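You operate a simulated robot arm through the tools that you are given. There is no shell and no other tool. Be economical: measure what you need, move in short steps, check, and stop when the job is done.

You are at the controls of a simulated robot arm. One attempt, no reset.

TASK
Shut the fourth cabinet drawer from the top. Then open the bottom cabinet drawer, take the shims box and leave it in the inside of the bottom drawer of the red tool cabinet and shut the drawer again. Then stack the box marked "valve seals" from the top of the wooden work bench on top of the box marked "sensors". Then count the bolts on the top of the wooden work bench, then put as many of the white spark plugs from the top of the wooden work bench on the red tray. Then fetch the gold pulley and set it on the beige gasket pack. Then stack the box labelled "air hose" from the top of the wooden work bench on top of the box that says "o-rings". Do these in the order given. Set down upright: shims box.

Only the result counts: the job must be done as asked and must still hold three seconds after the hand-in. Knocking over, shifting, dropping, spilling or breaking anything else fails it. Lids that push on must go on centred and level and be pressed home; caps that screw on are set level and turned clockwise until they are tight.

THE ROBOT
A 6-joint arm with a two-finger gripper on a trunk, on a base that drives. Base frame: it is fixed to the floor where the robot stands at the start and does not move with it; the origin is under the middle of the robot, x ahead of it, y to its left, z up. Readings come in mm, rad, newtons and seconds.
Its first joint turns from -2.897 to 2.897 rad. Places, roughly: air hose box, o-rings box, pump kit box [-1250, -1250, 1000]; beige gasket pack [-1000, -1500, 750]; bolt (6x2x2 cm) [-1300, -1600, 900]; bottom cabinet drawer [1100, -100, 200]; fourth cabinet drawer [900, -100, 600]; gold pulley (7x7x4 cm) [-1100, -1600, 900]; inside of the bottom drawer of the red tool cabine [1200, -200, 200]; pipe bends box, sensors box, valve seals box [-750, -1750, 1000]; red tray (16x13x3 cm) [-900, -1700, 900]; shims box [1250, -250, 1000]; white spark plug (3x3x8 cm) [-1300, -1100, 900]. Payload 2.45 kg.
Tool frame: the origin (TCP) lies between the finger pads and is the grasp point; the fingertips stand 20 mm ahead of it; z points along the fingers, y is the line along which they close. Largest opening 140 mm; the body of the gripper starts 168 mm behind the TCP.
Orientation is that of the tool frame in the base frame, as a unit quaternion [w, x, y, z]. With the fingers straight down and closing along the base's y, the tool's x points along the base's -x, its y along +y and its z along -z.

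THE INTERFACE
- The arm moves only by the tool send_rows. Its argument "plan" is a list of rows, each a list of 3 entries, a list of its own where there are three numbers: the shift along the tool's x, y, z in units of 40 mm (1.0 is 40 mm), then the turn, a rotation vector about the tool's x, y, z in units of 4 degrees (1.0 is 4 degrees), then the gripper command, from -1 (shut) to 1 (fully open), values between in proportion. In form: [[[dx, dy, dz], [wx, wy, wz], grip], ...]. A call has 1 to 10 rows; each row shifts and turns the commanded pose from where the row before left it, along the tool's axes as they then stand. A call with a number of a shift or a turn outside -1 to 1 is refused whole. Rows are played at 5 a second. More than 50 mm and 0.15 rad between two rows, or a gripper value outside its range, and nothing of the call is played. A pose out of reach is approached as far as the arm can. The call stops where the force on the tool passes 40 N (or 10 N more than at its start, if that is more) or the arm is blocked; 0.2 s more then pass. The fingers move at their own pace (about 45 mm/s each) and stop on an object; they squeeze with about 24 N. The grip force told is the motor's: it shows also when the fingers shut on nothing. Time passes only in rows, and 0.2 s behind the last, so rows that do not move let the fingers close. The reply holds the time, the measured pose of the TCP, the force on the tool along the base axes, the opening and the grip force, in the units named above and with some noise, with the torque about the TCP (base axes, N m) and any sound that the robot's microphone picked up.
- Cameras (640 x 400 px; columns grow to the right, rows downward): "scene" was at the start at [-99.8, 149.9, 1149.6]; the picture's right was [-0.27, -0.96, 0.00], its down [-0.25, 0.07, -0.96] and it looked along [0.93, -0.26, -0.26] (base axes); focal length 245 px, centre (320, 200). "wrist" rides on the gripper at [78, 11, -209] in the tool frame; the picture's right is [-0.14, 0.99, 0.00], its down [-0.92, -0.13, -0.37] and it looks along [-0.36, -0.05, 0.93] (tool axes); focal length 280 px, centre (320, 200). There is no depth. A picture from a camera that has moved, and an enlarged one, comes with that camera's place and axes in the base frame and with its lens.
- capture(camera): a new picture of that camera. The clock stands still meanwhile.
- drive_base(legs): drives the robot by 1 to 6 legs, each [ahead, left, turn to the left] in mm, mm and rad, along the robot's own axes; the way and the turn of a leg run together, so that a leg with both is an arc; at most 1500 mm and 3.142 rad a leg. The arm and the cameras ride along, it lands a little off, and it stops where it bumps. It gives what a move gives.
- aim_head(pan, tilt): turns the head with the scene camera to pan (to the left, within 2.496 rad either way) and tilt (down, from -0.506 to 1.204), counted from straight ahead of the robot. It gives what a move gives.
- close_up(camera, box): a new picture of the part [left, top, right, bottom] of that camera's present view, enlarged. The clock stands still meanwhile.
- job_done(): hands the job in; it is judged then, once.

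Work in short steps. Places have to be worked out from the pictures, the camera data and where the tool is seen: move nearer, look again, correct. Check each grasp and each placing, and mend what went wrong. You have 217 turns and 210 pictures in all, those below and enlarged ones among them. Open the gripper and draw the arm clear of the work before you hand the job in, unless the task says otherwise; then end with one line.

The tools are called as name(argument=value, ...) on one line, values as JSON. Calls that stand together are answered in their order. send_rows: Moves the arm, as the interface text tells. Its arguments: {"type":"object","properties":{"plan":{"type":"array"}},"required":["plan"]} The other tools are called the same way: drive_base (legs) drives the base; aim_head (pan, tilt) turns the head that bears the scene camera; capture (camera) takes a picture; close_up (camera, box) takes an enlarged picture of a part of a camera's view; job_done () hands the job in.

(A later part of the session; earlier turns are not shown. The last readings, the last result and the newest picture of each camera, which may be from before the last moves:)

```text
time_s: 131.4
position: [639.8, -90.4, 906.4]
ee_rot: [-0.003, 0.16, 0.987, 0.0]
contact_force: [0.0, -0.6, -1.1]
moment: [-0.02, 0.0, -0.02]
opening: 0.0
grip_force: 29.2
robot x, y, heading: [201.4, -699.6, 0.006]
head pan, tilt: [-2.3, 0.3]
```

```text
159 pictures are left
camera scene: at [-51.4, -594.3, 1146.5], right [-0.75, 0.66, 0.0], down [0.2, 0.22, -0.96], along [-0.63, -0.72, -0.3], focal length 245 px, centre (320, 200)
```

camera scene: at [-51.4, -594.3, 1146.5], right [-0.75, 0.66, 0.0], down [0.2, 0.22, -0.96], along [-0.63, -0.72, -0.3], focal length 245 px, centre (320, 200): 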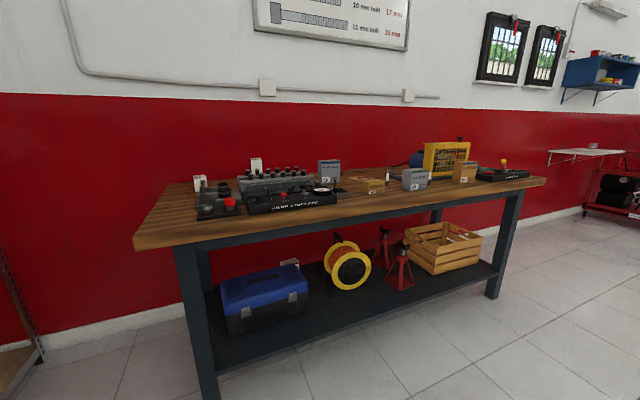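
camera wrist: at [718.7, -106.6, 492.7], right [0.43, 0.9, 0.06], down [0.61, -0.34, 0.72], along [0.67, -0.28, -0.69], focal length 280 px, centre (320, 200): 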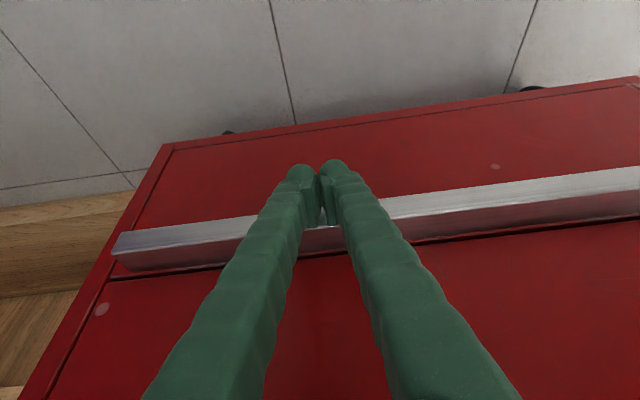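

The bench front edge runs from about (-68,-1301) to (-1766,-764). I raise the arm, then drive in front of the bench and turn to face it.

send_rows(plan=[[[0, 0, -1], [0, 0, 0], -1], [[0, 0, -1], [0, 0, 0], -1], [[0, 0, -1], [0, 0, 0], -1], [[0, 0, -1], [0, 0, 0], -1], [[0, 0, -1], [0, 0, 0], -1], [[0, 0, -1], [0, 0, 0], -1], [[0, 0, -1], [0, 0, 0], -1], [[0, 0, -1], [0, 0, 0], -1], [[0, -1, -1], [0, 0, 0], -1], [[0, -1, 0], [0, 0, 0], -1]])

send_rows(plan=[[[0, -1, 0], [0, 0, 0], -1], [[0, -1, 0], [0, 0, 0], -1], [[0, -1, 0], [0, 0, 0], -1], [[0, -1, 0], [0, 0, 0], -1], [[0, -1, 0], [0, 0, 0], -1], [[0, -1, 0], [0, 0, 0], -1], [[0, -1, 0], [0, 0, 0], -1], [[0, -1, 0], [0, 0, 0], -1], [[0, -1, 0], [0, 0, 0], -1]])

drive_base(legs=[[-758, 141, 0], [0, 0, -1.893]])

aim_head(pan=0, tilt=0.4)

capture(camera="scene")

```text
refused: row 9 steps farther than a row can; nothing moved
```

```text
time_s: 133.4
position: [528.9, -432.9, 905.1]
ee_rot: [-0.003, 0.159, 0.987, 0.0]
contact_force: [0.8, 0.0, -0.4]
moment: [-0.02, 0.04, -0.03]
opening: 0.1
grip_force: 29.6
robot x, y, heading: [197.5, -699.4, 0.007]
head pan, tilt: [-2.3, 0.3]
```

```text
time_s: 142.1
position: [-419.2, -953.1, 905.9]
ee_rot: [-0.001, 0.897, 0.442, 0.001]
contact_force: [-0.5, 0.0, -0.3]
moment: [-0.01, -0.03, -0.02]
opening: 0.0
grip_force: 28.9
robot x, y, heading: [-563.3, -556.6, -1.899]
head pan, tilt: [-2.3, 0.3]
```

```text
time_s: 144.2
position: [-419.1, -952.9, 905.1]
ee_rot: [-0.001, 0.897, 0.442, 0.002]
contact_force: [-0.2, -0.6, 0.2]
moment: [0.0, -0.05, -0.01]
opening: 0.2
grip_force: 29.2
robot x, y, heading: [-564.5, -554.9, -1.905]
head pan, tilt: [0.0, 0.4]
```

```text
158 pictures are left
camera scene: at [-365.3, -521.7, 1137.3], right [-0.95, 0.32, 0.0], down [0.13, 0.37, -0.92], along [-0.3, -0.87, -0.39], focal length 245 px, centre (320, 200)
```

scene: 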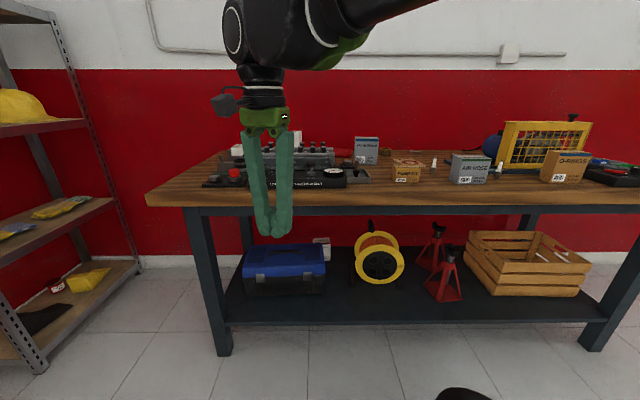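

The arm stayed clear despite the refused raise. I raise it now and zoom on the bench top.

send_rows(plan=[[[0, 0, -1], [0, 0, 0], -1], [[0, 0, -1], [0, 0, 0], -1], [[0, 0, -1], [0, 0, 0], -1], [[0, 0, -1], [0, 0, 0], -1], [[0, 0, -1], [0, 0, 0], -1], [[0, 0, -1], [0, 0, 0], -1], [[0, 0, -1], [0, 0, 0], -1], [[0, 0, -1], [0, 0, 0], -1], [[0, 0, -1], [0, 0, 0], 0]])

close_up(camera="scene", box=[140, 100, 400, 230])

close_up(camera="scene", box=[380, 100, 640, 230])

```text
time_s: 146.2
position: [-419.2, -955.0, 1264.9]
ee_rot: [-0.001, 0.897, 0.442, 0.001]
contact_force: [-0.3, -0.4, 0.0]
moment: [-0.01, -0.02, 0.03]
opening: 33.6
grip_force: 0.1
robot x, y, heading: [-561.0, -555.6, -1.902]
head pan, tilt: [0.0, 0.4]
```

```text
2.46 times, centred on (270, 165) of scene
camera zoom: at [-365.3, -521.6, 1137.3], right [-0.95, 0.32, 0.0], down [0.13, 0.37, -0.92], along [-0.3, -0.87, -0.39], focal length 603 px, centre (443, 286)
```

zoom: 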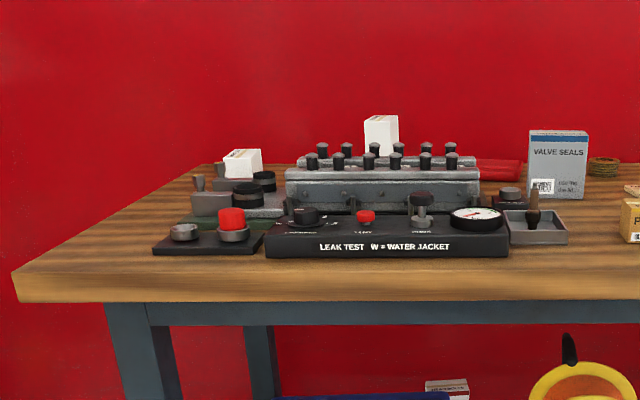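

```text
2.46 times, centred on (510, 165) of scene
camera zoom: at [-365.3, -521.6, 1137.3], right [-0.95, 0.32, 0.0], down [0.13, 0.37, -0.92], along [-0.3, -0.87, -0.39], focal length 603 px, centre (-148, 286)
```

zoom: 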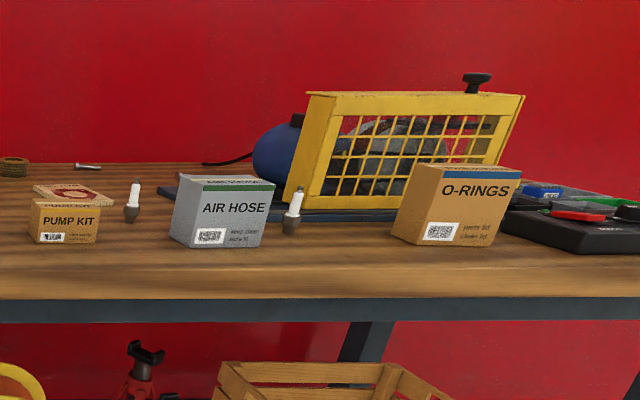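

Boxes seen: air hose, o-rings, pump kit, valve seals, white ones at the back. I move the arm over the bench for an overhead look.

send_rows(plan=[[[0, 0, -0.5], [0, 0, -0.96], 0], [[0, 0, -0.5], [0, 0, -0.96], 0], [[0, 0, 0], [0, 0, -0.96], 0], [[0, 0, 0], [0, 0, -0.96], 0], [[0, 0, 0], [0, 0, -0.96], 0]])

send_rows(plan=[[[-0.92, -0.14, 0], [0, 0, 0], 0], [[-0.92, -0.14, 0], [0, 0, 0], 0], [[-0.92, -0.14, 0], [0, 0, 0], 0], [[-0.92, -0.14, 0], [0, 0, 0], 0], [[-0.92, -0.14, 0], [0, 0, 0], 0], [[-0.92, -0.14, 0], [0, 0, 0], 0], [[-0.92, -0.14, 0], [0, 0, 0], 0], [[-0.92, -0.14, 0], [0, 0, 0], 0], [[-0.92, -0.14, 0], [0, 0, 0], 0], [[-0.92, -0.14, 0], [0, 0, 0], 0]])

capture(camera="wrist")

```text
time_s: 147.4
position: [-418.9, -955.1, 1305.8]
ee_rot: [-0.002, 0.811, 0.585, 0.002]
contact_force: [-0.3, 0.7, -0.1]
moment: [0.02, 0.02, 0.04]
opening: 70.1
grip_force: 0.1
robot x, y, heading: [-558.5, -556.6, -1.902]
head pan, tilt: [0.0, 0.4]
```

```text
time_s: 149.6
position: [-590.4, -1287.7, 1304.0]
ee_rot: [-0.002, 0.811, 0.585, 0.002]
contact_force: [-0.2, 0.8, 0.2]
moment: [-0.1, 0.04, 0.03]
opening: 70.3
grip_force: 0.0
robot x, y, heading: [-562.6, -557.3, -1.9]
head pan, tilt: [0.0, 0.4]
```

```text
155 pictures are left
camera wrist: at [-553.3, -1218.0, 1513.6], right [0.9, -0.44, 0.0], down [-0.41, -0.83, 0.36], along [-0.16, -0.33, -0.93], focal length 280 px, centre (320, 200)
```

wrist: 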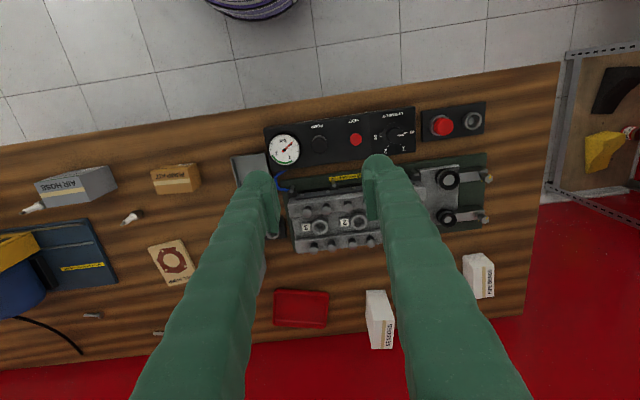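

I enlarge the two white boxes and the left part.

close_up(camera="wrist", box=[340, 240, 520, 360])

close_up(camera="wrist", box=[0, 140, 320, 360])

```text
3.33 times, centred on (430, 300) of wrist
camera zoom: at [-553.3, -1218.0, 1513.6], right [0.9, -0.44, 0.0], down [-0.41, -0.83, 0.36], along [-0.16, -0.33, -0.93], focal length 935 px, centre (-47, -133)
```

zoom: 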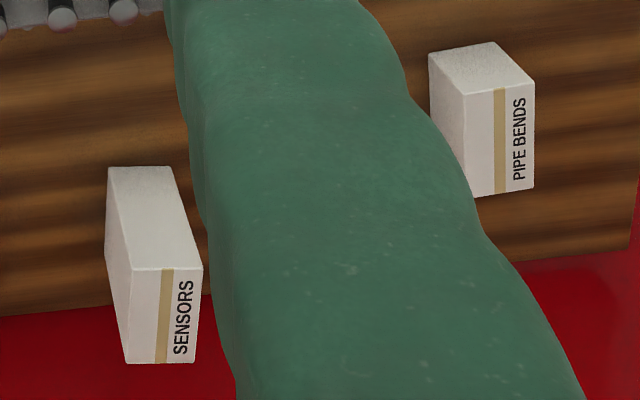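

```text
1.82 times, centred on (160, 250) of wrist
camera zoom: at [-553.3, -1218.0, 1513.6], right [0.9, -0.44, 0.0], down [-0.41, -0.83, 0.36], along [-0.16, -0.33, -0.93], focal length 510 px, centre (611, 109)
```

zoom: 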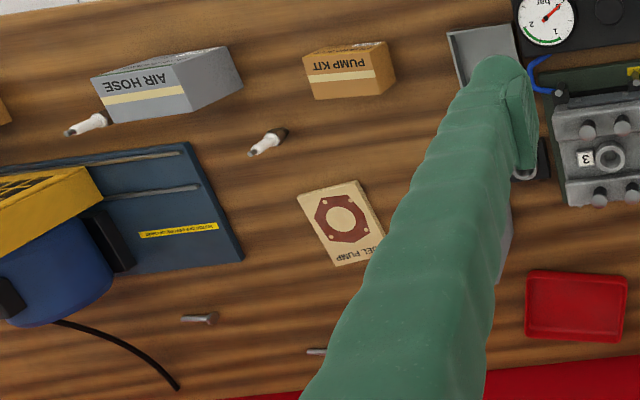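

Bench top is at z≈852. "SENSORS" box top centre is about (-664,-1819), z≈963; it stands far back. I drive closer to the bench front, standoff about 340 mm.

drive_base(legs=[[209, 250, 0]])

aim_head(pan=0, tilt=0.9)

capture(camera="scene")

capture(camera="wrist")

```text
time_s: 151.8
position: [-427.3, -1567.0, 1304.0]
ee_rot: [-0.002, 0.813, 0.582, 0.003]
contact_force: [0.5, 0.5, -0.1]
moment: [0.01, -0.02, -0.03]
opening: 70.0
grip_force: 0.1
robot x, y, heading: [-393.2, -836.8, -1.906]
head pan, tilt: [0.0, 0.4]
```

```text
time_s: 152.7
position: [-425.2, -1566.3, 1303.6]
ee_rot: [-0.001, 0.813, 0.583, 0.002]
contact_force: [-0.5, -0.3, 0.3]
moment: [0.03, -0.01, 0.0]
opening: 69.8
grip_force: 0.1
robot x, y, heading: [-396.3, -837.1, -1.907]
head pan, tilt: [0.0, 0.901]
```

```text
152 pictures are left
camera scene: at [-191.5, -786.9, 1094.3], right [-0.94, 0.33, 0.0], down [0.26, 0.74, -0.62], along [-0.2, -0.59, -0.78], focal length 245 px, centre (320, 200)
```

scene: 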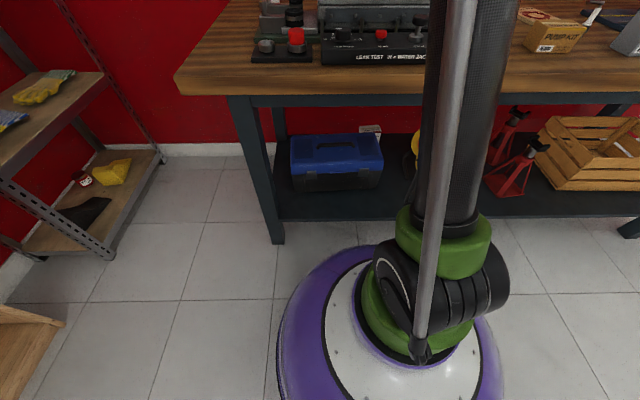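

```text
151 pictures are left
camera wrist: at [-388.9, -1498.9, 1513.2], right [0.89, -0.45, 0.0], down [-0.42, -0.83, 0.36], along [-0.16, -0.32, -0.93], focal length 280 px, centre (320, 200)
```

wrist: 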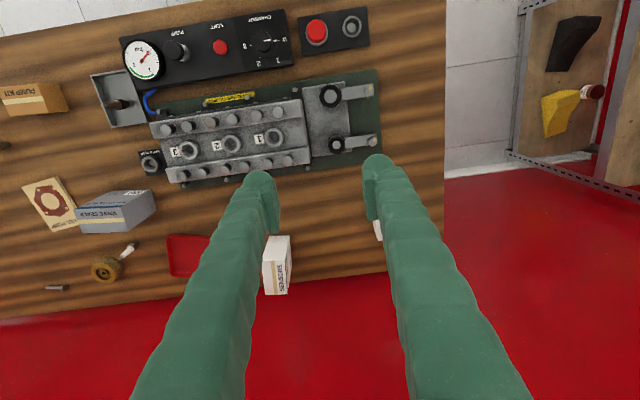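

The bench overhangs its legs, so I can go a bit closer. I drive 80 mm ahead and zoom on the valve seals box region.

drive_base(legs=[[80, 0, 0]])

close_up(camera="wrist", box=[0, 120, 320, 320])

```text
time_s: 153.8
position: [-451.0, -1644.0, 1302.5]
ee_rot: [-0.002, 0.813, 0.583, 0.001]
contact_force: [-0.3, -0.4, -1.6]
moment: [0.02, -0.01, 0.01]
opening: 70.1
grip_force: 0.1
robot x, y, heading: [-423.3, -918.1, -1.909]
head pan, tilt: [0.0, 0.901]
```

```text
2.00 times, centred on (160, 220) of wrist
camera zoom: at [-415.0, -1575.1, 1513.2], right [0.89, -0.45, 0.0], down [-0.42, -0.83, 0.36], along [-0.16, -0.33, -0.93], focal length 561 px, centre (640, 160)
```

zoom: 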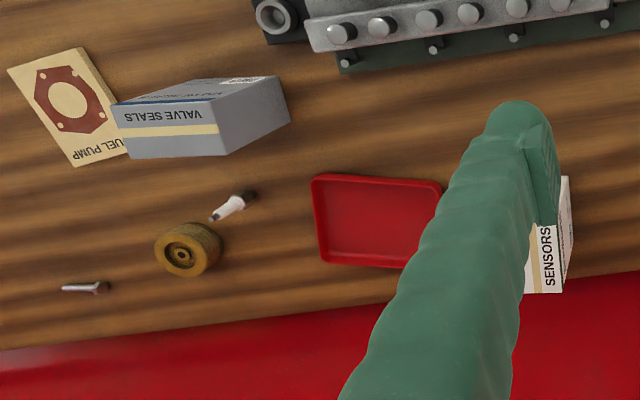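

The valve seals box's top centre comes to about (-921,-1521), z≈969, yaw -23°. I move above it with the gripper opened.

send_rows(plan=[[[-0.07, -0.95, 0], [0, 0, 0], 1], [[-0.07, -0.95, 0], [0, 0, 0], 1], [[-0.07, -0.95, 0], [0, 0, 0], 1], [[-0.07, -0.95, 0], [0, 0, 0], 1], [[-0.07, -0.95, 0], [0, 0, 0], 1], [[-0.07, -0.95, 0], [0, 0, 0], 1], [[-0.07, -0.95, 0], [0, 0, 0], 1], [[-0.07, -0.95, 0], [0, 0, 0], 1], [[-0.07, -0.95, 0], [0, 0, 0], 1], [[-0.07, -0.95, 0], [0, 0, 0], 1]])

send_rows(plan=[[[-0.07, -0.9, 0], [0, 0, 0.5], 1], [[-0.07, -0.9, 0], [0, 0, 0.5], 1], [[0, -0.8, 0.5], [0, 0, 0], 1], [[0, 0, 1], [0, 0, 0], 1], [[0, 0, 1], [0, 0, 0], 1], [[0, 0, 0.75], [0, 0, 0], 1]])

capture(camera="wrist")

```text
time_s: 156.0
position: [-820.6, -1547.7, 1302.7]
ee_rot: [-0.002, 0.813, 0.583, 0.003]
contact_force: [-0.8, 0.5, 0.6]
moment: [-0.02, 0.13, -0.02]
opening: 140.1
grip_force: 0.0
robot x, y, heading: [-418.6, -917.7, -1.904]
head pan, tilt: [0.0, 0.901]
```

```text
time_s: 157.4
position: [-920.0, -1515.6, 1171.2]
ee_rot: [-0.001, 0.833, 0.554, 0.002]
contact_force: [0.5, -0.2, 0.3]
moment: [-0.02, 0.01, 0.01]
opening: 140.0
grip_force: 0.0
robot x, y, heading: [-420.1, -917.6, -1.904]
head pan, tilt: [0.0, 0.901]
```

```text
149 pictures are left
camera wrist: at [-878.5, -1449.3, 1381.2], right [0.86, -0.51, 0.0], down [-0.47, -0.8, 0.36], along [-0.19, -0.31, -0.93], focal length 280 px, centre (320, 200)
```

wrist: 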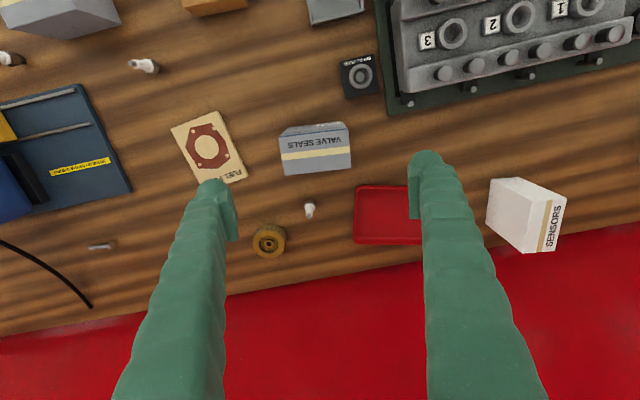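

Triangulated: top z≈956, centre (-931,-1521), about 106×58. I descend to grip it.

send_rows(plan=[[[-0.23, -0.2, 0.5], [0, 0, 0.2], 1], [[0, 0, 1], [0, 0, 0], 1], [[0, 0, 1], [0, 0, 0], 1], [[0, 0, 1], [0, 0, 0], 1], [[0, 0, 1], [0, 0, 0], 1], [[0, 0, 1], [0, 0, 0], 1], [[0, 0, 0.7], [0, 0, 0], 1]])

capture(camera="wrist")

```text
time_s: 159.0
position: [-931.8, -1521.0, 925.6]
ee_rot: [-0.002, 0.836, 0.548, 0.002]
contact_force: [-0.4, -0.5, 0.5]
moment: [-0.01, 0.05, -0.01]
opening: 140.0
grip_force: 0.2
robot x, y, heading: [-420.9, -914.1, -1.902]
head pan, tilt: [0.0, 0.901]
```

```text
148 pictures are left
camera wrist: at [-889.2, -1455.0, 1134.7], right [0.85, -0.52, 0.0], down [-0.48, -0.8, 0.36], along [-0.19, -0.31, -0.93], focal length 280 px, centre (320, 200)
```

wrist: 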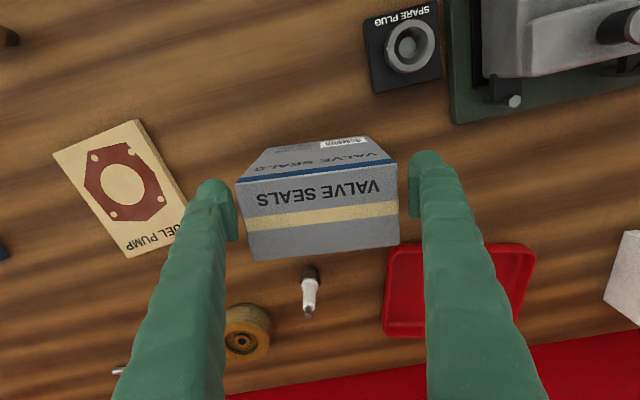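

The box sits between the fingers, slightly nearer the left one. I nudge left and close.

send_rows(plan=[[[0, -0.1, 0], [0, 0, 0], 1], [[0, 0, 0], [0, 0, 0], -1], [[0, 0, 0], [0, 0, 0], -1], [[0, 0, 0], [0, 0, 0], -1], [[0, 0, 0], [0, 0, 0], -1], [[0, 0, 0], [0, 0, 0], -1]])

send_rows(plan=[[[0, 0, -0.3], [0, 0, 0], -1], [[0, 0, -1], [0, 0, 0], -1], [[0, 0, -1], [0, 0, 0], -1], [[0, 0, -1], [0, 0, 0], -1], [[0, 0, -1], [0, 0, 0], -1], [[0, 0, -1], [0, 0, 0], -1]])

capture(camera="wrist")

```text
time_s: 160.4
position: [-933.9, -1520.1, 926.2]
ee_rot: [-0.002, 0.836, 0.549, 0.002]
contact_force: [2.8, -0.6, 2.6]
moment: [0.04, 0.01, 0.03]
opening: 115.1
grip_force: 24.0
robot x, y, heading: [-422.0, -912.8, -1.908]
head pan, tilt: [0.0, 0.901]
```

```text
time_s: 161.8
position: [-933.7, -1521.0, 1136.9]
ee_rot: [-0.001, 0.836, 0.549, 0.003]
contact_force: [-1.3, 0.1, -2.5]
moment: [0.01, 0.03, 0.02]
opening: 114.9
grip_force: 23.5
robot x, y, heading: [-422.1, -913.0, -1.904]
head pan, tilt: [0.0, 0.901]
```

```text
147 pictures are left
camera wrist: at [-890.4, -1455.5, 1347.0], right [0.85, -0.52, 0.0], down [-0.48, -0.8, 0.36], along [-0.19, -0.31, -0.93], focal length 280 px, centre (320, 200)
```

wrist: 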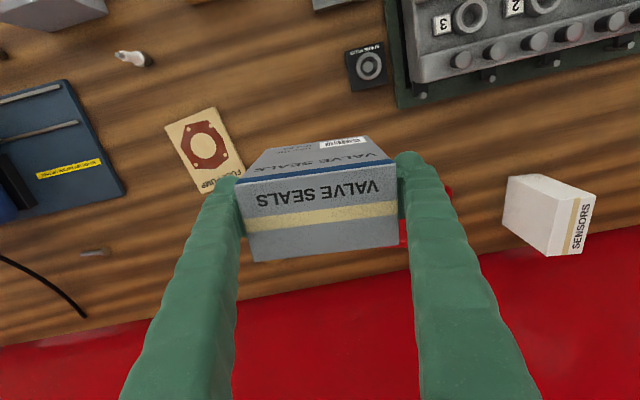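

Held at 115 mm. I zoom on the sensors box to refine its position.

close_up(camera="wrist", box=[480, 150, 640, 270])

```text
3.33 times, centred on (560, 210) of wrist
camera zoom: at [-890.4, -1455.5, 1347.0], right [0.85, -0.52, 0.0], down [-0.48, -0.8, 0.36], along [-0.19, -0.31, -0.93], focal length 935 px, centre (-480, 167)
```

zoom: 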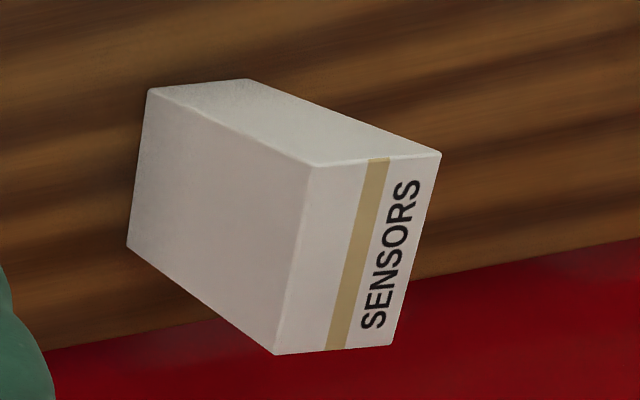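

Sensors box: top z≈968, centre (-668,-1817), yaw ≈-26°. I carry the valve seals box over it.

send_rows(plan=[[[-0.46, 0.9, -0.2], [0, 0, 0.1], -1], [[-0.46, 0.9, -0.2], [0, 0, 0.1], -1], [[-0.46, 0.9, -0.2], [0, 0, 0.1], -1], [[-0.46, 0.9, 0], [0, 0, 0.1], -1], [[-0.46, 0.9, 0], [0, 0, 0.1], -1], [[-0.46, 0.9, 0], [0, 0, 0.1], -1], [[-0.46, 0.9, 0], [0, 0, 0.1], -1], [[-0.46, 0.9, 0], [0, 0, 0], -1], [[-0.46, 0.9, 0], [0, 0, 0], -1], [[0, 0.9, 0], [0, 0, 0], -1]])

capture(camera="wrist")

aim_head(pan=0.1, tilt=0.25)

capture(camera="scene")

```text
time_s: 164.0
position: [-677.9, -1815.8, 1155.4]
ee_rot: [-0.002, 0.85, 0.526, 0.002]
contact_force: [-1.2, 0.8, -1.9]
moment: [-0.18, -0.05, 0.0]
opening: 114.8
grip_force: 24.1
out of reach, approached as far as the arm can: row 9
robot x, y, heading: [-420.1, -912.2, -1.908]
head pan, tilt: [0.0, 0.901]
```

```text
145 pictures are left
camera wrist: at [-631.2, -1751.1, 1365.3], right [0.83, -0.56, 0.0], down [-0.52, -0.77, 0.36], along [-0.21, -0.3, -0.93], focal length 280 px, centre (320, 200)
```

wrist: 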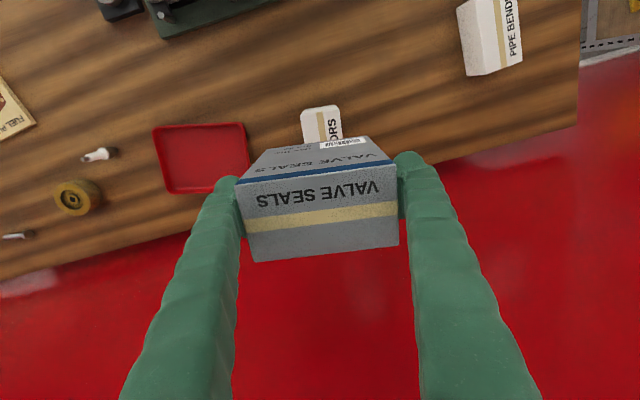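

```text
time_s: 165.0
position: [-676.8, -1815.7, 1154.4]
ee_rot: [-0.002, 0.85, 0.527, 0.002]
contact_force: [0.2, 0.3, -2.7]
moment: [0.01, -0.04, 0.02]
opening: 114.8
grip_force: 24.2
robot x, y, heading: [-428.0, -915.4, -1.9]
head pan, tilt: [0.099, 0.25]
```

```text
144 pictures are left
camera scene: at [-215.2, -882.7, 1151.2], right [-0.97, 0.23, 0.0], down [0.06, 0.24, -0.97], along [-0.23, -0.94, -0.25], focal length 245 px, centre (320, 200)
```

scene: 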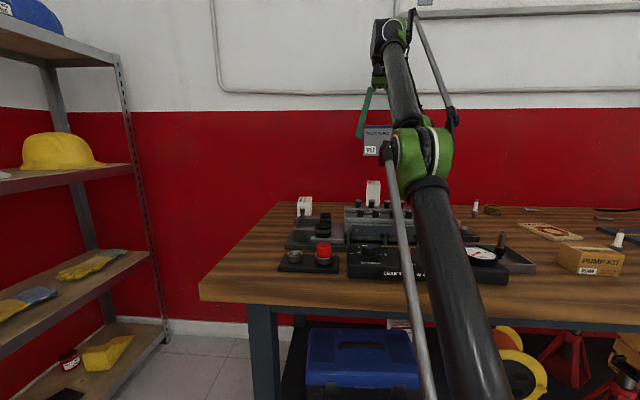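

The sensors box shows just ahead beneath; I need about +10 mm in x. I adjust and lower toward contact.

send_rows(plan=[[[0.11, 0.22, 0], [0, 0, 0], -1], [[0, 0, 0.5], [0, 0, 0], -1], [[0, 0, 0.5], [0, 0, 0], -1], [[0, 0, 0.3], [0, 0, 0], -1], [[0, 0, 0.2], [0, 0, 0], -1]])

capture(camera="wrist")

close_up(camera="scene", box=[320, 80, 440, 230])

```text
time_s: 166.4
position: [-617.7, -1852.4, 1073.5]
ee_rot: [-0.013, 0.841, 0.541, 0.004]
contact_force: [0.5, -1.7, -4.8]
moment: [0.24, 0.15, -0.02]
opening: 115.0
grip_force: 23.8
robot x, y, heading: [-412.2, -923.2, -1.867]
head pan, tilt: [0.099, 0.25]
stopped in row 5: the arm was blocked; the commanded pose is now the measured one
```

```text
143 pictures are left
camera wrist: at [-571.7, -1791.9, 1284.8], right [0.84, -0.53, -0.02], down [-0.5, -0.8, 0.35], along [-0.2, -0.28, -0.94], focal length 280 px, centre (320, 200)
```

wrist: 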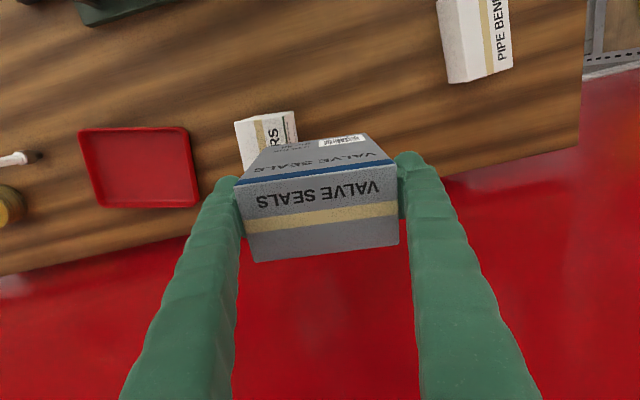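

```text
2.67 times, centred on (380, 155) of scene
camera zoom: at [-276.8, -804.5, 1166.7], right [-0.98, 0.19, -0.07], down [0.11, 0.18, -0.98], along [-0.18, -0.96, -0.19], focal length 653 px, centre (160, 320)
```

zoom: 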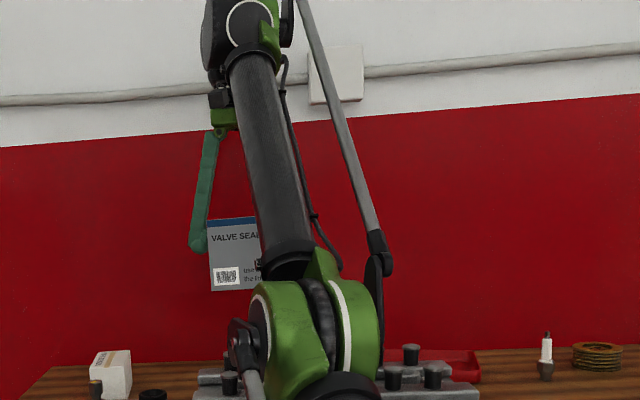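

The elbow came down onto the test stand and tilted the robot. I back off at once, upward and inward.

send_rows(plan=[[[0, 0, -0.5], [0, 0, 0], -1], [[0, 0, -0.5], [0, 0, 0], -1], [[0, 0, -0.5], [0, 0, 0], -1]])

capture(camera="scene")

```text
time_s: 166.7
position: [-541.0, -1932.5, 1007.0]
ee_rot: [-0.073, 0.843, 0.533, -0.014]
contact_force: [-0.7, -6.6, -5.5]
moment: [0.71, -0.22, -0.1]
opening: 114.9
grip_force: 24.1
robot x, y, heading: [-424.7, -927.6, -1.89]
head pan, tilt: [0.099, 0.25]
stopped in row 1: the arm was blocked; the commanded pose is now the measured one
```

```text
141 pictures are left
camera scene: at [-225.2, -865.1, 1155.1], right [-0.98, 0.22, -0.01], down [0.06, 0.22, -0.97], along [-0.21, -0.95, -0.22], focal length 245 px, centre (320, 200)
```

scene: 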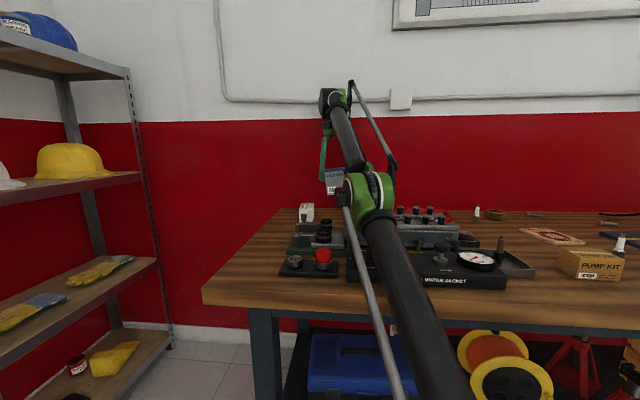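

The upper arm is likely bearing on the bench edge. I pull the tool inward and up in small steps.

send_rows(plan=[[[0.4, 0, -0.4], [0, 0, 0], -1], [[0.4, 0, -0.4], [0, 0, 0], -1]])

capture(camera="scene")

```text
time_s: 167.3
position: [-529.0, -1884.2, 1059.0]
ee_rot: [-0.058, 0.84, 0.54, -0.006]
contact_force: [-0.2, 1.0, -2.7]
moment: [-0.03, -0.02, 0.03]
opening: 115.0
grip_force: 24.5
robot x, y, heading: [-412.6, -916.6, -1.876]
head pan, tilt: [0.099, 0.25]
```

```text
140 pictures are left
camera scene: at [-226.6, -852.7, 1156.1], right [-0.98, 0.2, -0.02], down [0.06, 0.22, -0.97], along [-0.19, -0.96, -0.23], focal length 245 px, centre (320, 200)
```

scene: 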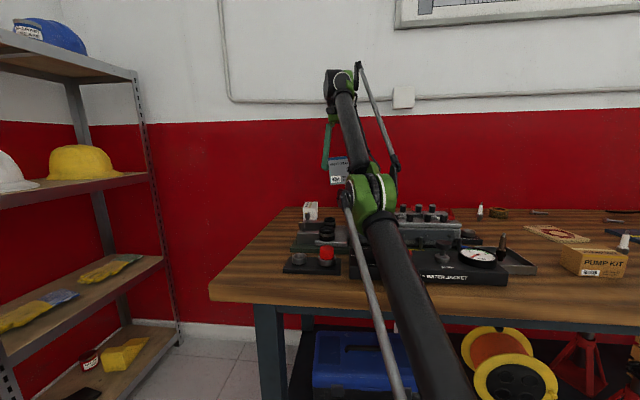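

Freed. I continue up and inward.

send_rows(plan=[[[0.5, 0, -0.5], [0, 0, 0], -1], [[0.5, 0, -0.5], [0, 0, 0], -1], [[0.5, 0, -0.5], [0, 0, 0], -1], [[0.6, 0, -0.5], [0, 0, 0], -1], [[0.6, 0, -0.5], [0, 0, 0], -1]])

capture(camera="scene")

capture(camera="wrist")

```text
time_s: 168.5
position: [-485.5, -1815.4, 1148.2]
ee_rot: [-0.062, 0.841, 0.537, -0.004]
contact_force: [0.2, -0.4, -3.8]
moment: [0.03, -0.05, -0.01]
opening: 114.9
grip_force: 24.0
robot x, y, heading: [-414.6, -923.2, -1.875]
head pan, tilt: [0.099, 0.25]
```

```text
139 pictures are left
camera scene: at [-212.3, -888.5, 1151.3], right [-0.98, 0.2, 0.0], down [0.05, 0.24, -0.97], along [-0.2, -0.95, -0.25], focal length 245 px, centre (320, 200)
```

scene: 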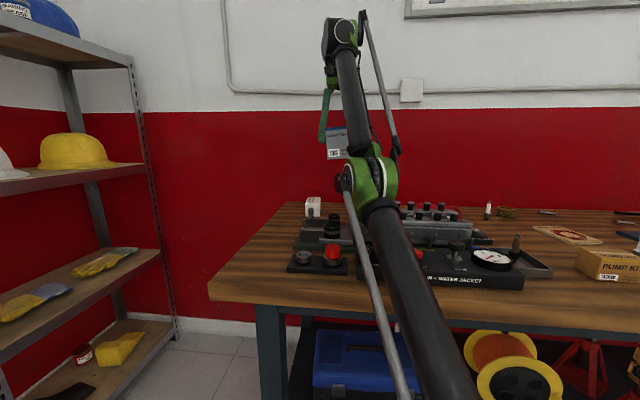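

```text
138 pictures are left
camera wrist: at [-426.0, -1772.1, 1359.8], right [0.84, -0.53, -0.12], down [-0.48, -0.82, 0.32], along [-0.27, -0.22, -0.94], focal length 280 px, centre (320, 200)
```

wrist: 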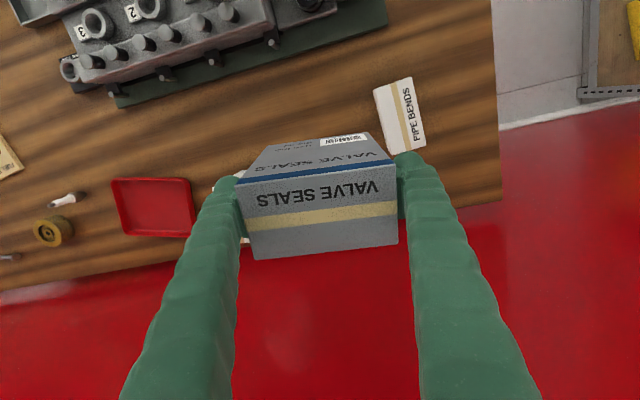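

All objects look unmoved and the robot is level again. The fix is to stand closer so the upper arm is steeper: I level the tool, retract, and drive 65 mm further in.

send_rows(plan=[[[0.6, 0, -0.6], [-0.8, -0.42, 0.2], -1], [[0.6, 0, -0.6], [-0.8, -0.42, 0.2], -1], [[0.9, 0, 0], [0, 0, 0], -1], [[0.9, 0, 0], [0, 0, 0], -1], [[0.9, 0, 0], [0, 0, 0], -1]])

drive_base(legs=[[65, 0, -0.03]])

capture(camera="scene")

capture(camera="wrist")

```text
time_s: 169.7
position: [-414.5, -1737.7, 1245.9]
ee_rot: [0.0, 0.85, 0.527, 0.001]
contact_force: [0.9, -1.3, -4.0]
moment: [0.08, -0.03, -0.01]
opening: 114.8
grip_force: 24.0
out of reach, approached as far as the arm can: row 3, 4, 5
robot x, y, heading: [-416.2, -923.5, -1.873]
head pan, tilt: [0.099, 0.25]
```

```text
time_s: 170.7
position: [-458.5, -1799.6, 1246.5]
ee_rot: [0.0, 0.858, 0.514, 0.001]
contact_force: [0.4, 0.6, -3.7]
moment: [-0.03, 0.01, -0.01]
opening: 114.9
grip_force: 24.0
robot x, y, heading: [-436.5, -985.8, -1.906]
head pan, tilt: [0.099, 0.25]
```

```text
137 pictures are left
camera scene: at [-230.8, -954.7, 1151.3], right [-0.97, 0.23, 0.0], down [0.06, 0.24, -0.97], along [-0.23, -0.94, -0.25], focal length 245 px, centre (320, 200)
```

scene: 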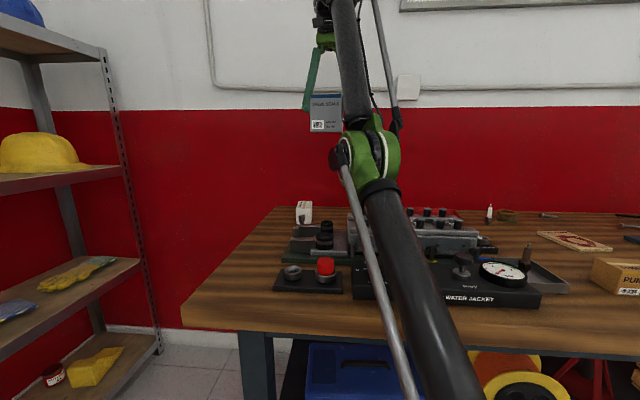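

```text
136 pictures are left
camera wrist: at [-411.0, -1736.8, 1455.5], right [0.81, -0.59, 0.0], down [-0.55, -0.75, 0.37], along [-0.22, -0.3, -0.93], focal length 280 px, centre (320, 200)
```

wrist: 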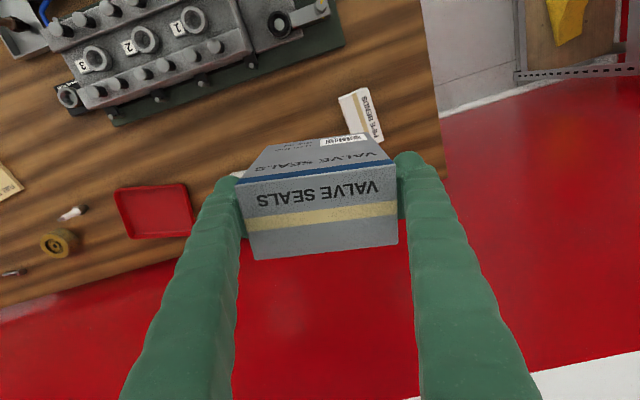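

Standing 182 mm from the edge now. I bring the box over the sensors box again, then check.

send_rows(plan=[[[0, -0.88, 0.4], [0, 0, -0.2], -1], [[0, -0.88, 0.4], [0, 0, -0.2], -1], [[-0.5, -0.88, 0.4], [0, 0, -0.15], -1], [[-0.7, -0.88, 0.4], [0, 0, 0], -1], [[-0.7, -0.88, 0.4], [0, 0, 0], -1], [[-0.6, 0, 0], [0, 0, 0], -1], [[-0.3, 0, 0], [0, 0, 0], -1]])

capture(camera="scene")

capture(camera="wrist")

```text
time_s: 172.3
position: [-672.5, -1851.1, 1192.6]
ee_rot: [0.0, 0.849, 0.529, -0.001]
contact_force: [0.2, 0.7, -2.8]
moment: [-0.11, 0.08, 0.0]
opening: 114.8
grip_force: 24.0
out of reach, approached as far as the arm can: row 1, 2, 3, 7
robot x, y, heading: [-438.4, -984.1, -1.909]
head pan, tilt: [0.099, 0.25]
```

```text
135 pictures are left
camera scene: at [-232.7, -952.3, 1151.3], right [-0.97, 0.24, 0.0], down [0.06, 0.24, -0.97], along [-0.23, -0.94, -0.25], focal length 245 px, centre (320, 200)
```

scene: 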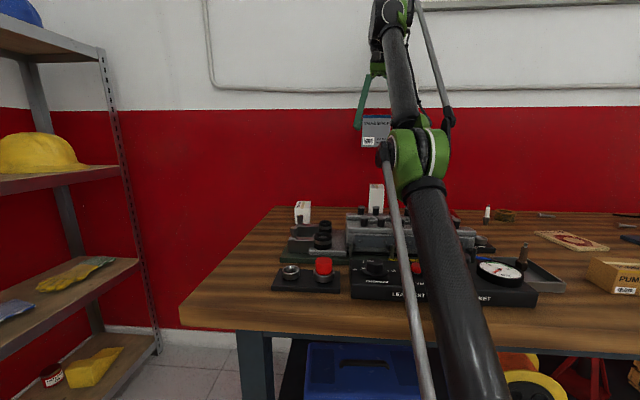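

```text
134 pictures are left
camera wrist: at [-626.3, -1786.4, 1401.4], right [0.83, -0.56, 0.0], down [-0.52, -0.77, 0.37], along [-0.21, -0.3, -0.93], focal length 280 px, centre (320, 200)
```

wrist: 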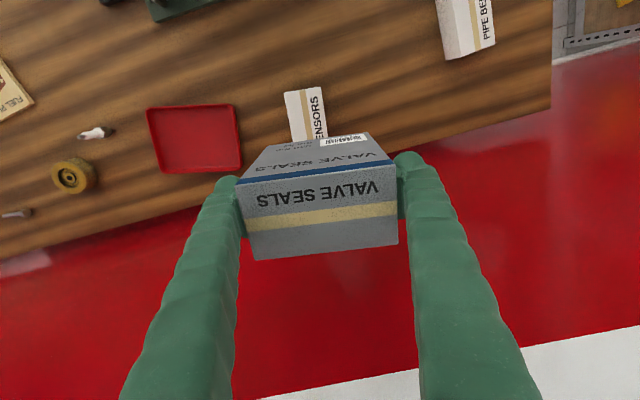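

The sensors box is where it was. I shift 35 mm back toward the robot and lower to 1090, watching the elbow.

send_rows(plan=[[[0.85, -0.26, 0], [0, 0, 0], -1], [[0, 0, 0.5], [0, 0, 0], -1], [[0, 0, 0.5], [0, 0, 0], -1], [[0, 0, 0.5], [0, 0, 0], -1], [[0, 0, 0.5], [0, 0, 0], -1], [[0, 0, 0.4], [0, 0, 0], -1]])

capture(camera="scene")

capture(camera="wrist")

```text
time_s: 173.8
position: [-545.0, -1835.4, 1119.5]
ee_rot: [-0.034, 0.837, 0.545, -0.014]
contact_force: [-0.9, 2.2, -2.9]
moment: [-0.15, 0.04, 0.0]
opening: 115.3
grip_force: 24.7
out of reach, approached as far as the arm can: row 2, 3, 4, 5, 6
robot x, y, heading: [-419.7, -974.4, -1.85]
head pan, tilt: [0.099, 0.25]
stopped in row 6: the arm was blocked; the commanded pose is now the measured one
```

```text
133 pictures are left
camera scene: at [-343.7, -791.0, 1173.4], right [-0.98, 0.18, -0.13], down [0.16, 0.12, -0.98], along [-0.16, -0.98, -0.15], focal length 245 px, centre (320, 200)
```

scene: 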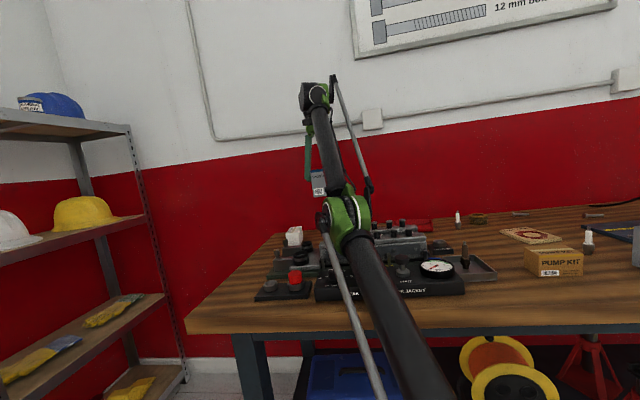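

```text
132 pictures are left
camera wrist: at [-489.3, -1777.5, 1328.9], right [0.85, -0.52, -0.07], down [-0.47, -0.81, 0.37], along [-0.25, -0.28, -0.93], focal length 280 px, centre (320, 200)
```

wrist: 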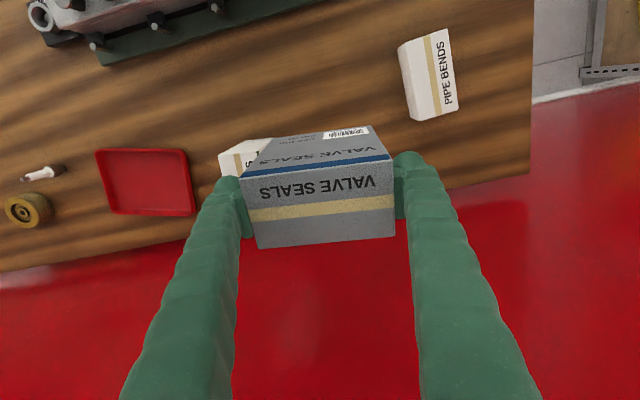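

It happened again: the arm gets nearly straight at that height and its upper link bears on the bench edge. I retreat inward first.

send_rows(plan=[[[0.6, 0, 0], [0, 0, 0], -1], [[0.6, 0, 0], [0, 0, 0], -1], [[0.6, 0, 0], [0, 0, 0], -1], [[0.6, 0, 0], [0, 0, 0], -1]])

capture(camera="scene")

```text
time_s: 174.2
position: [-441.2, -1858.2, 1089.3]
ee_rot: [-0.133, 0.84, 0.524, -0.048]
contact_force: [-1.4, -1.4, -6.1]
moment: [0.18, -0.2, -0.15]
opening: 106.6
grip_force: 22.5
robot x, y, heading: [-433.3, -988.1, -1.886]
head pan, tilt: [0.099, 0.25]
stopped in row 1: the arm was blocked; the commanded pose is now the measured one
```

```text
131 pictures are left
camera scene: at [-329.3, -832.0, 1170.5], right [-0.97, 0.21, -0.11], down [0.14, 0.14, -0.98], along [-0.19, -0.97, -0.16], focal length 245 px, centre (320, 200)
```

scene: 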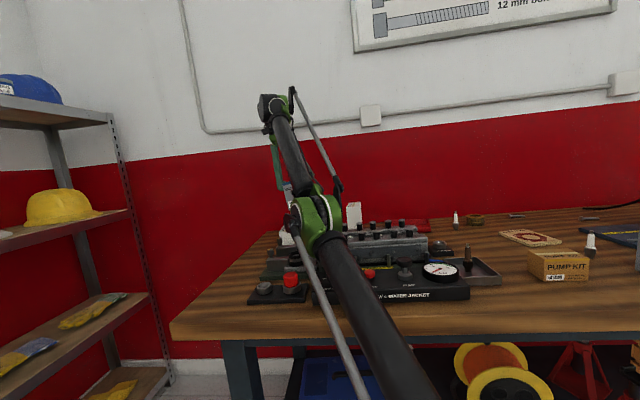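

capture(camera="wrist")

close_up(camera="scene", box=[220, 150, 480, 330])

```text
130 pictures are left
camera wrist: at [-349.6, -1830.2, 1292.1], right [0.8, -0.53, -0.28], down [-0.44, -0.83, 0.33], along [-0.41, -0.14, -0.9], focal length 280 px, centre (320, 200)
```

wrist: 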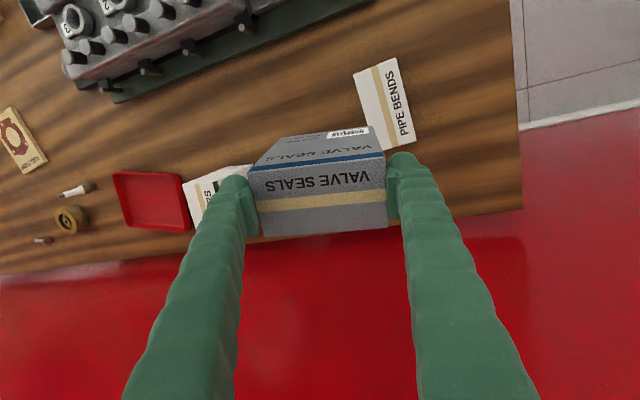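

```text
2.22 times, centred on (350, 240) of scene
camera zoom: at [-329.3, -832.0, 1170.5], right [-0.97, 0.21, -0.11], down [0.14, 0.14, -0.98], along [-0.19, -0.97, -0.16], focal length 544 px, centre (253, 111)
```

zoom: 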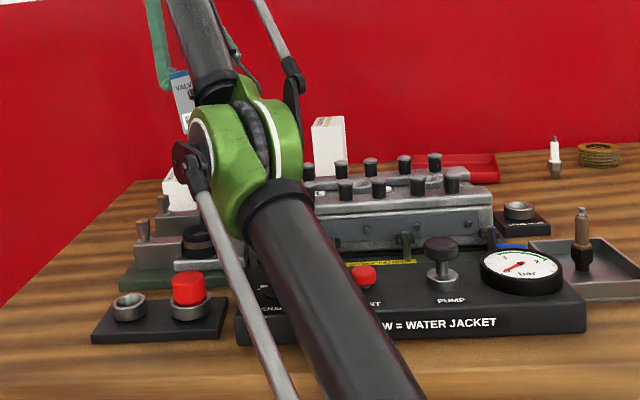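

The box has slipped lower in the grip and the robot still leans. I ease up and inward gently, as that freed it before.

send_rows(plan=[[[0.3, 0, -0.4], [0, 0, 0], -1], [[0.3, 0, -0.4], [0, 0, 0], -1]])

capture(camera="scene")

capture(camera="wrist")

```text
time_s: 174.5
position: [-315.9, -1915.1, 1015.2]
ee_rot: [-0.225, 0.821, 0.52, -0.063]
contact_force: [13.7, -33.6, -49.3]
moment: [8.09, 5.23, -1.36]
opening: 0.0
grip_force: 24.0
robot x, y, heading: [-430.8, -991.0, -1.88]
head pan, tilt: [0.099, 0.25]
stopped in row 1: the arm was blocked; the commanded pose is now the measured one
```

```text
128 pictures are left
camera scene: at [-252.5, -918.2, 1157.1], right [-0.98, 0.2, -0.03], down [0.07, 0.21, -0.97], along [-0.19, -0.96, -0.22], focal length 245 px, centre (320, 200)
```

scene: 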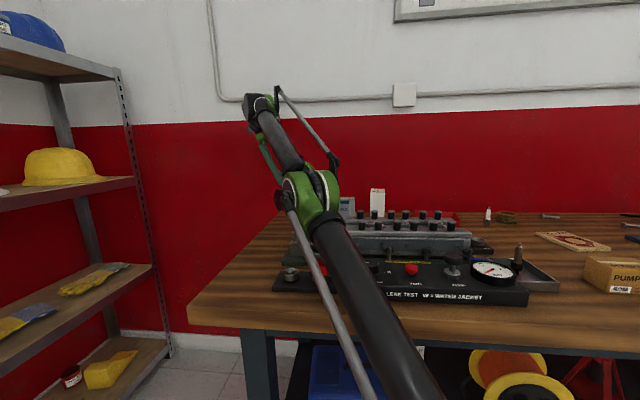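

```text
127 pictures are left
camera wrist: at [-199.0, -1914.0, 1207.0], right [0.76, -0.48, -0.45], down [-0.4, -0.88, 0.26], along [-0.52, -0.02, -0.85], focal length 280 px, centre (320, 200)
```

wrist: 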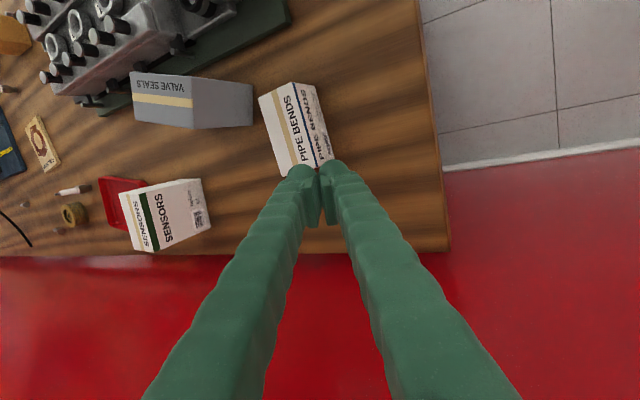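

The valve seals box slipped out and landed on the bench, apparently upright. I pause one step to let things settle and read the state.

send_rows(plan=[[[0, 0, 0], [0, 0, 0], -1]])

capture(camera="wrist")

capture(camera="scene")

```text
time_s: 174.8
position: [-234.0, -1933.2, 938.2]
ee_rot: [-0.23, 0.804, 0.544, -0.068]
contact_force: [1.0, -2.3, -0.6]
moment: [0.5, 0.24, -0.14]
opening: 0.0
grip_force: 24.1
robot x, y, heading: [-415.8, -980.0, -1.83]
head pan, tilt: [0.099, 0.25]
stopped in row 1: the arm was blocked; the commanded pose is now the measured one
```

```text
126 pictures are left
camera wrist: at [-118.0, -1929.7, 1129.4], right [0.78, -0.43, -0.46], down [-0.34, -0.9, 0.26], along [-0.52, -0.04, -0.85], focal length 280 px, centre (320, 200)
```

wrist: 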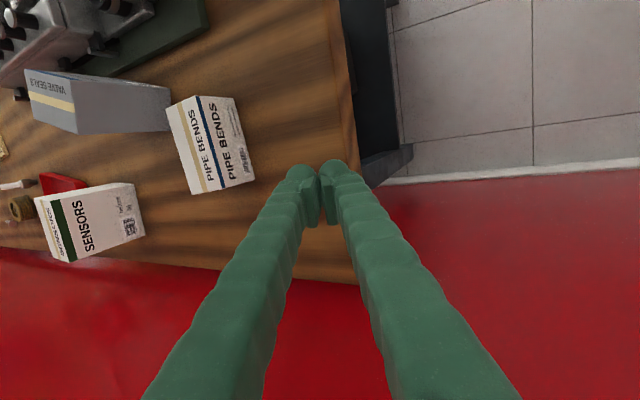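

```text
125 pictures are left
camera scene: at [-237.8, -903.0, 1157.4], right [-0.99, 0.15, -0.03], down [0.06, 0.22, -0.97], along [-0.14, -0.96, -0.23], focal length 245 px, centre (320, 200)
```

scene: 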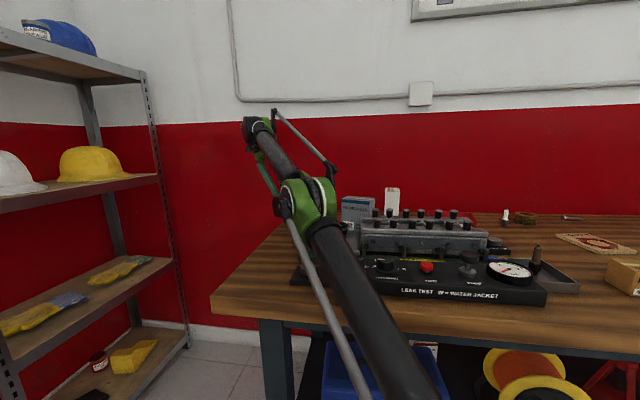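

The arm keeps sinking as each block resets its command. I lift now along the tool axis.

send_rows(plan=[[[0, 0, -0.5], [0, 0, 0], -1], [[0, 0, -0.5], [0, 0, 0], -1]])

capture(camera="scene")

```text
time_s: 175.6
position: [-215.3, -1912.8, 981.4]
ee_rot: [-0.223, 0.802, 0.55, -0.068]
contact_force: [-1.2, 0.7, 0.6]
moment: [-0.04, 0.0, 0.02]
opening: 0.0
grip_force: 24.2
out of reach, approached as far as the arm can: row 1, 2
robot x, y, heading: [-412.2, -964.6, -1.807]
head pan, tilt: [0.099, 0.25]
stopped in row 2: the arm was blocked; the commanded pose is now the measured one
```

```text
124 pictures are left
camera scene: at [-210.8, -904.8, 1151.7], right [-0.99, 0.14, 0.0], down [0.04, 0.24, -0.97], along [-0.13, -0.96, -0.24], focal length 245 px, centre (320, 200)
```

scene: 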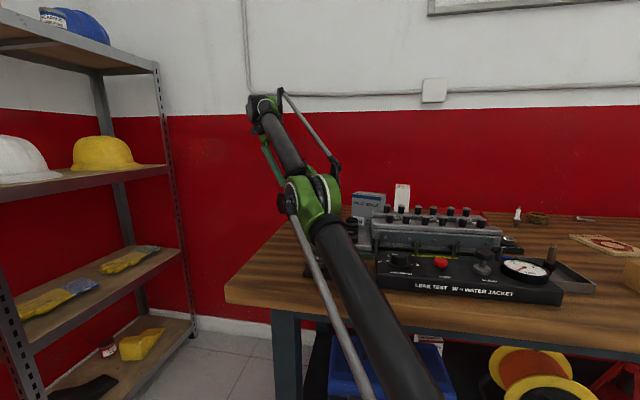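

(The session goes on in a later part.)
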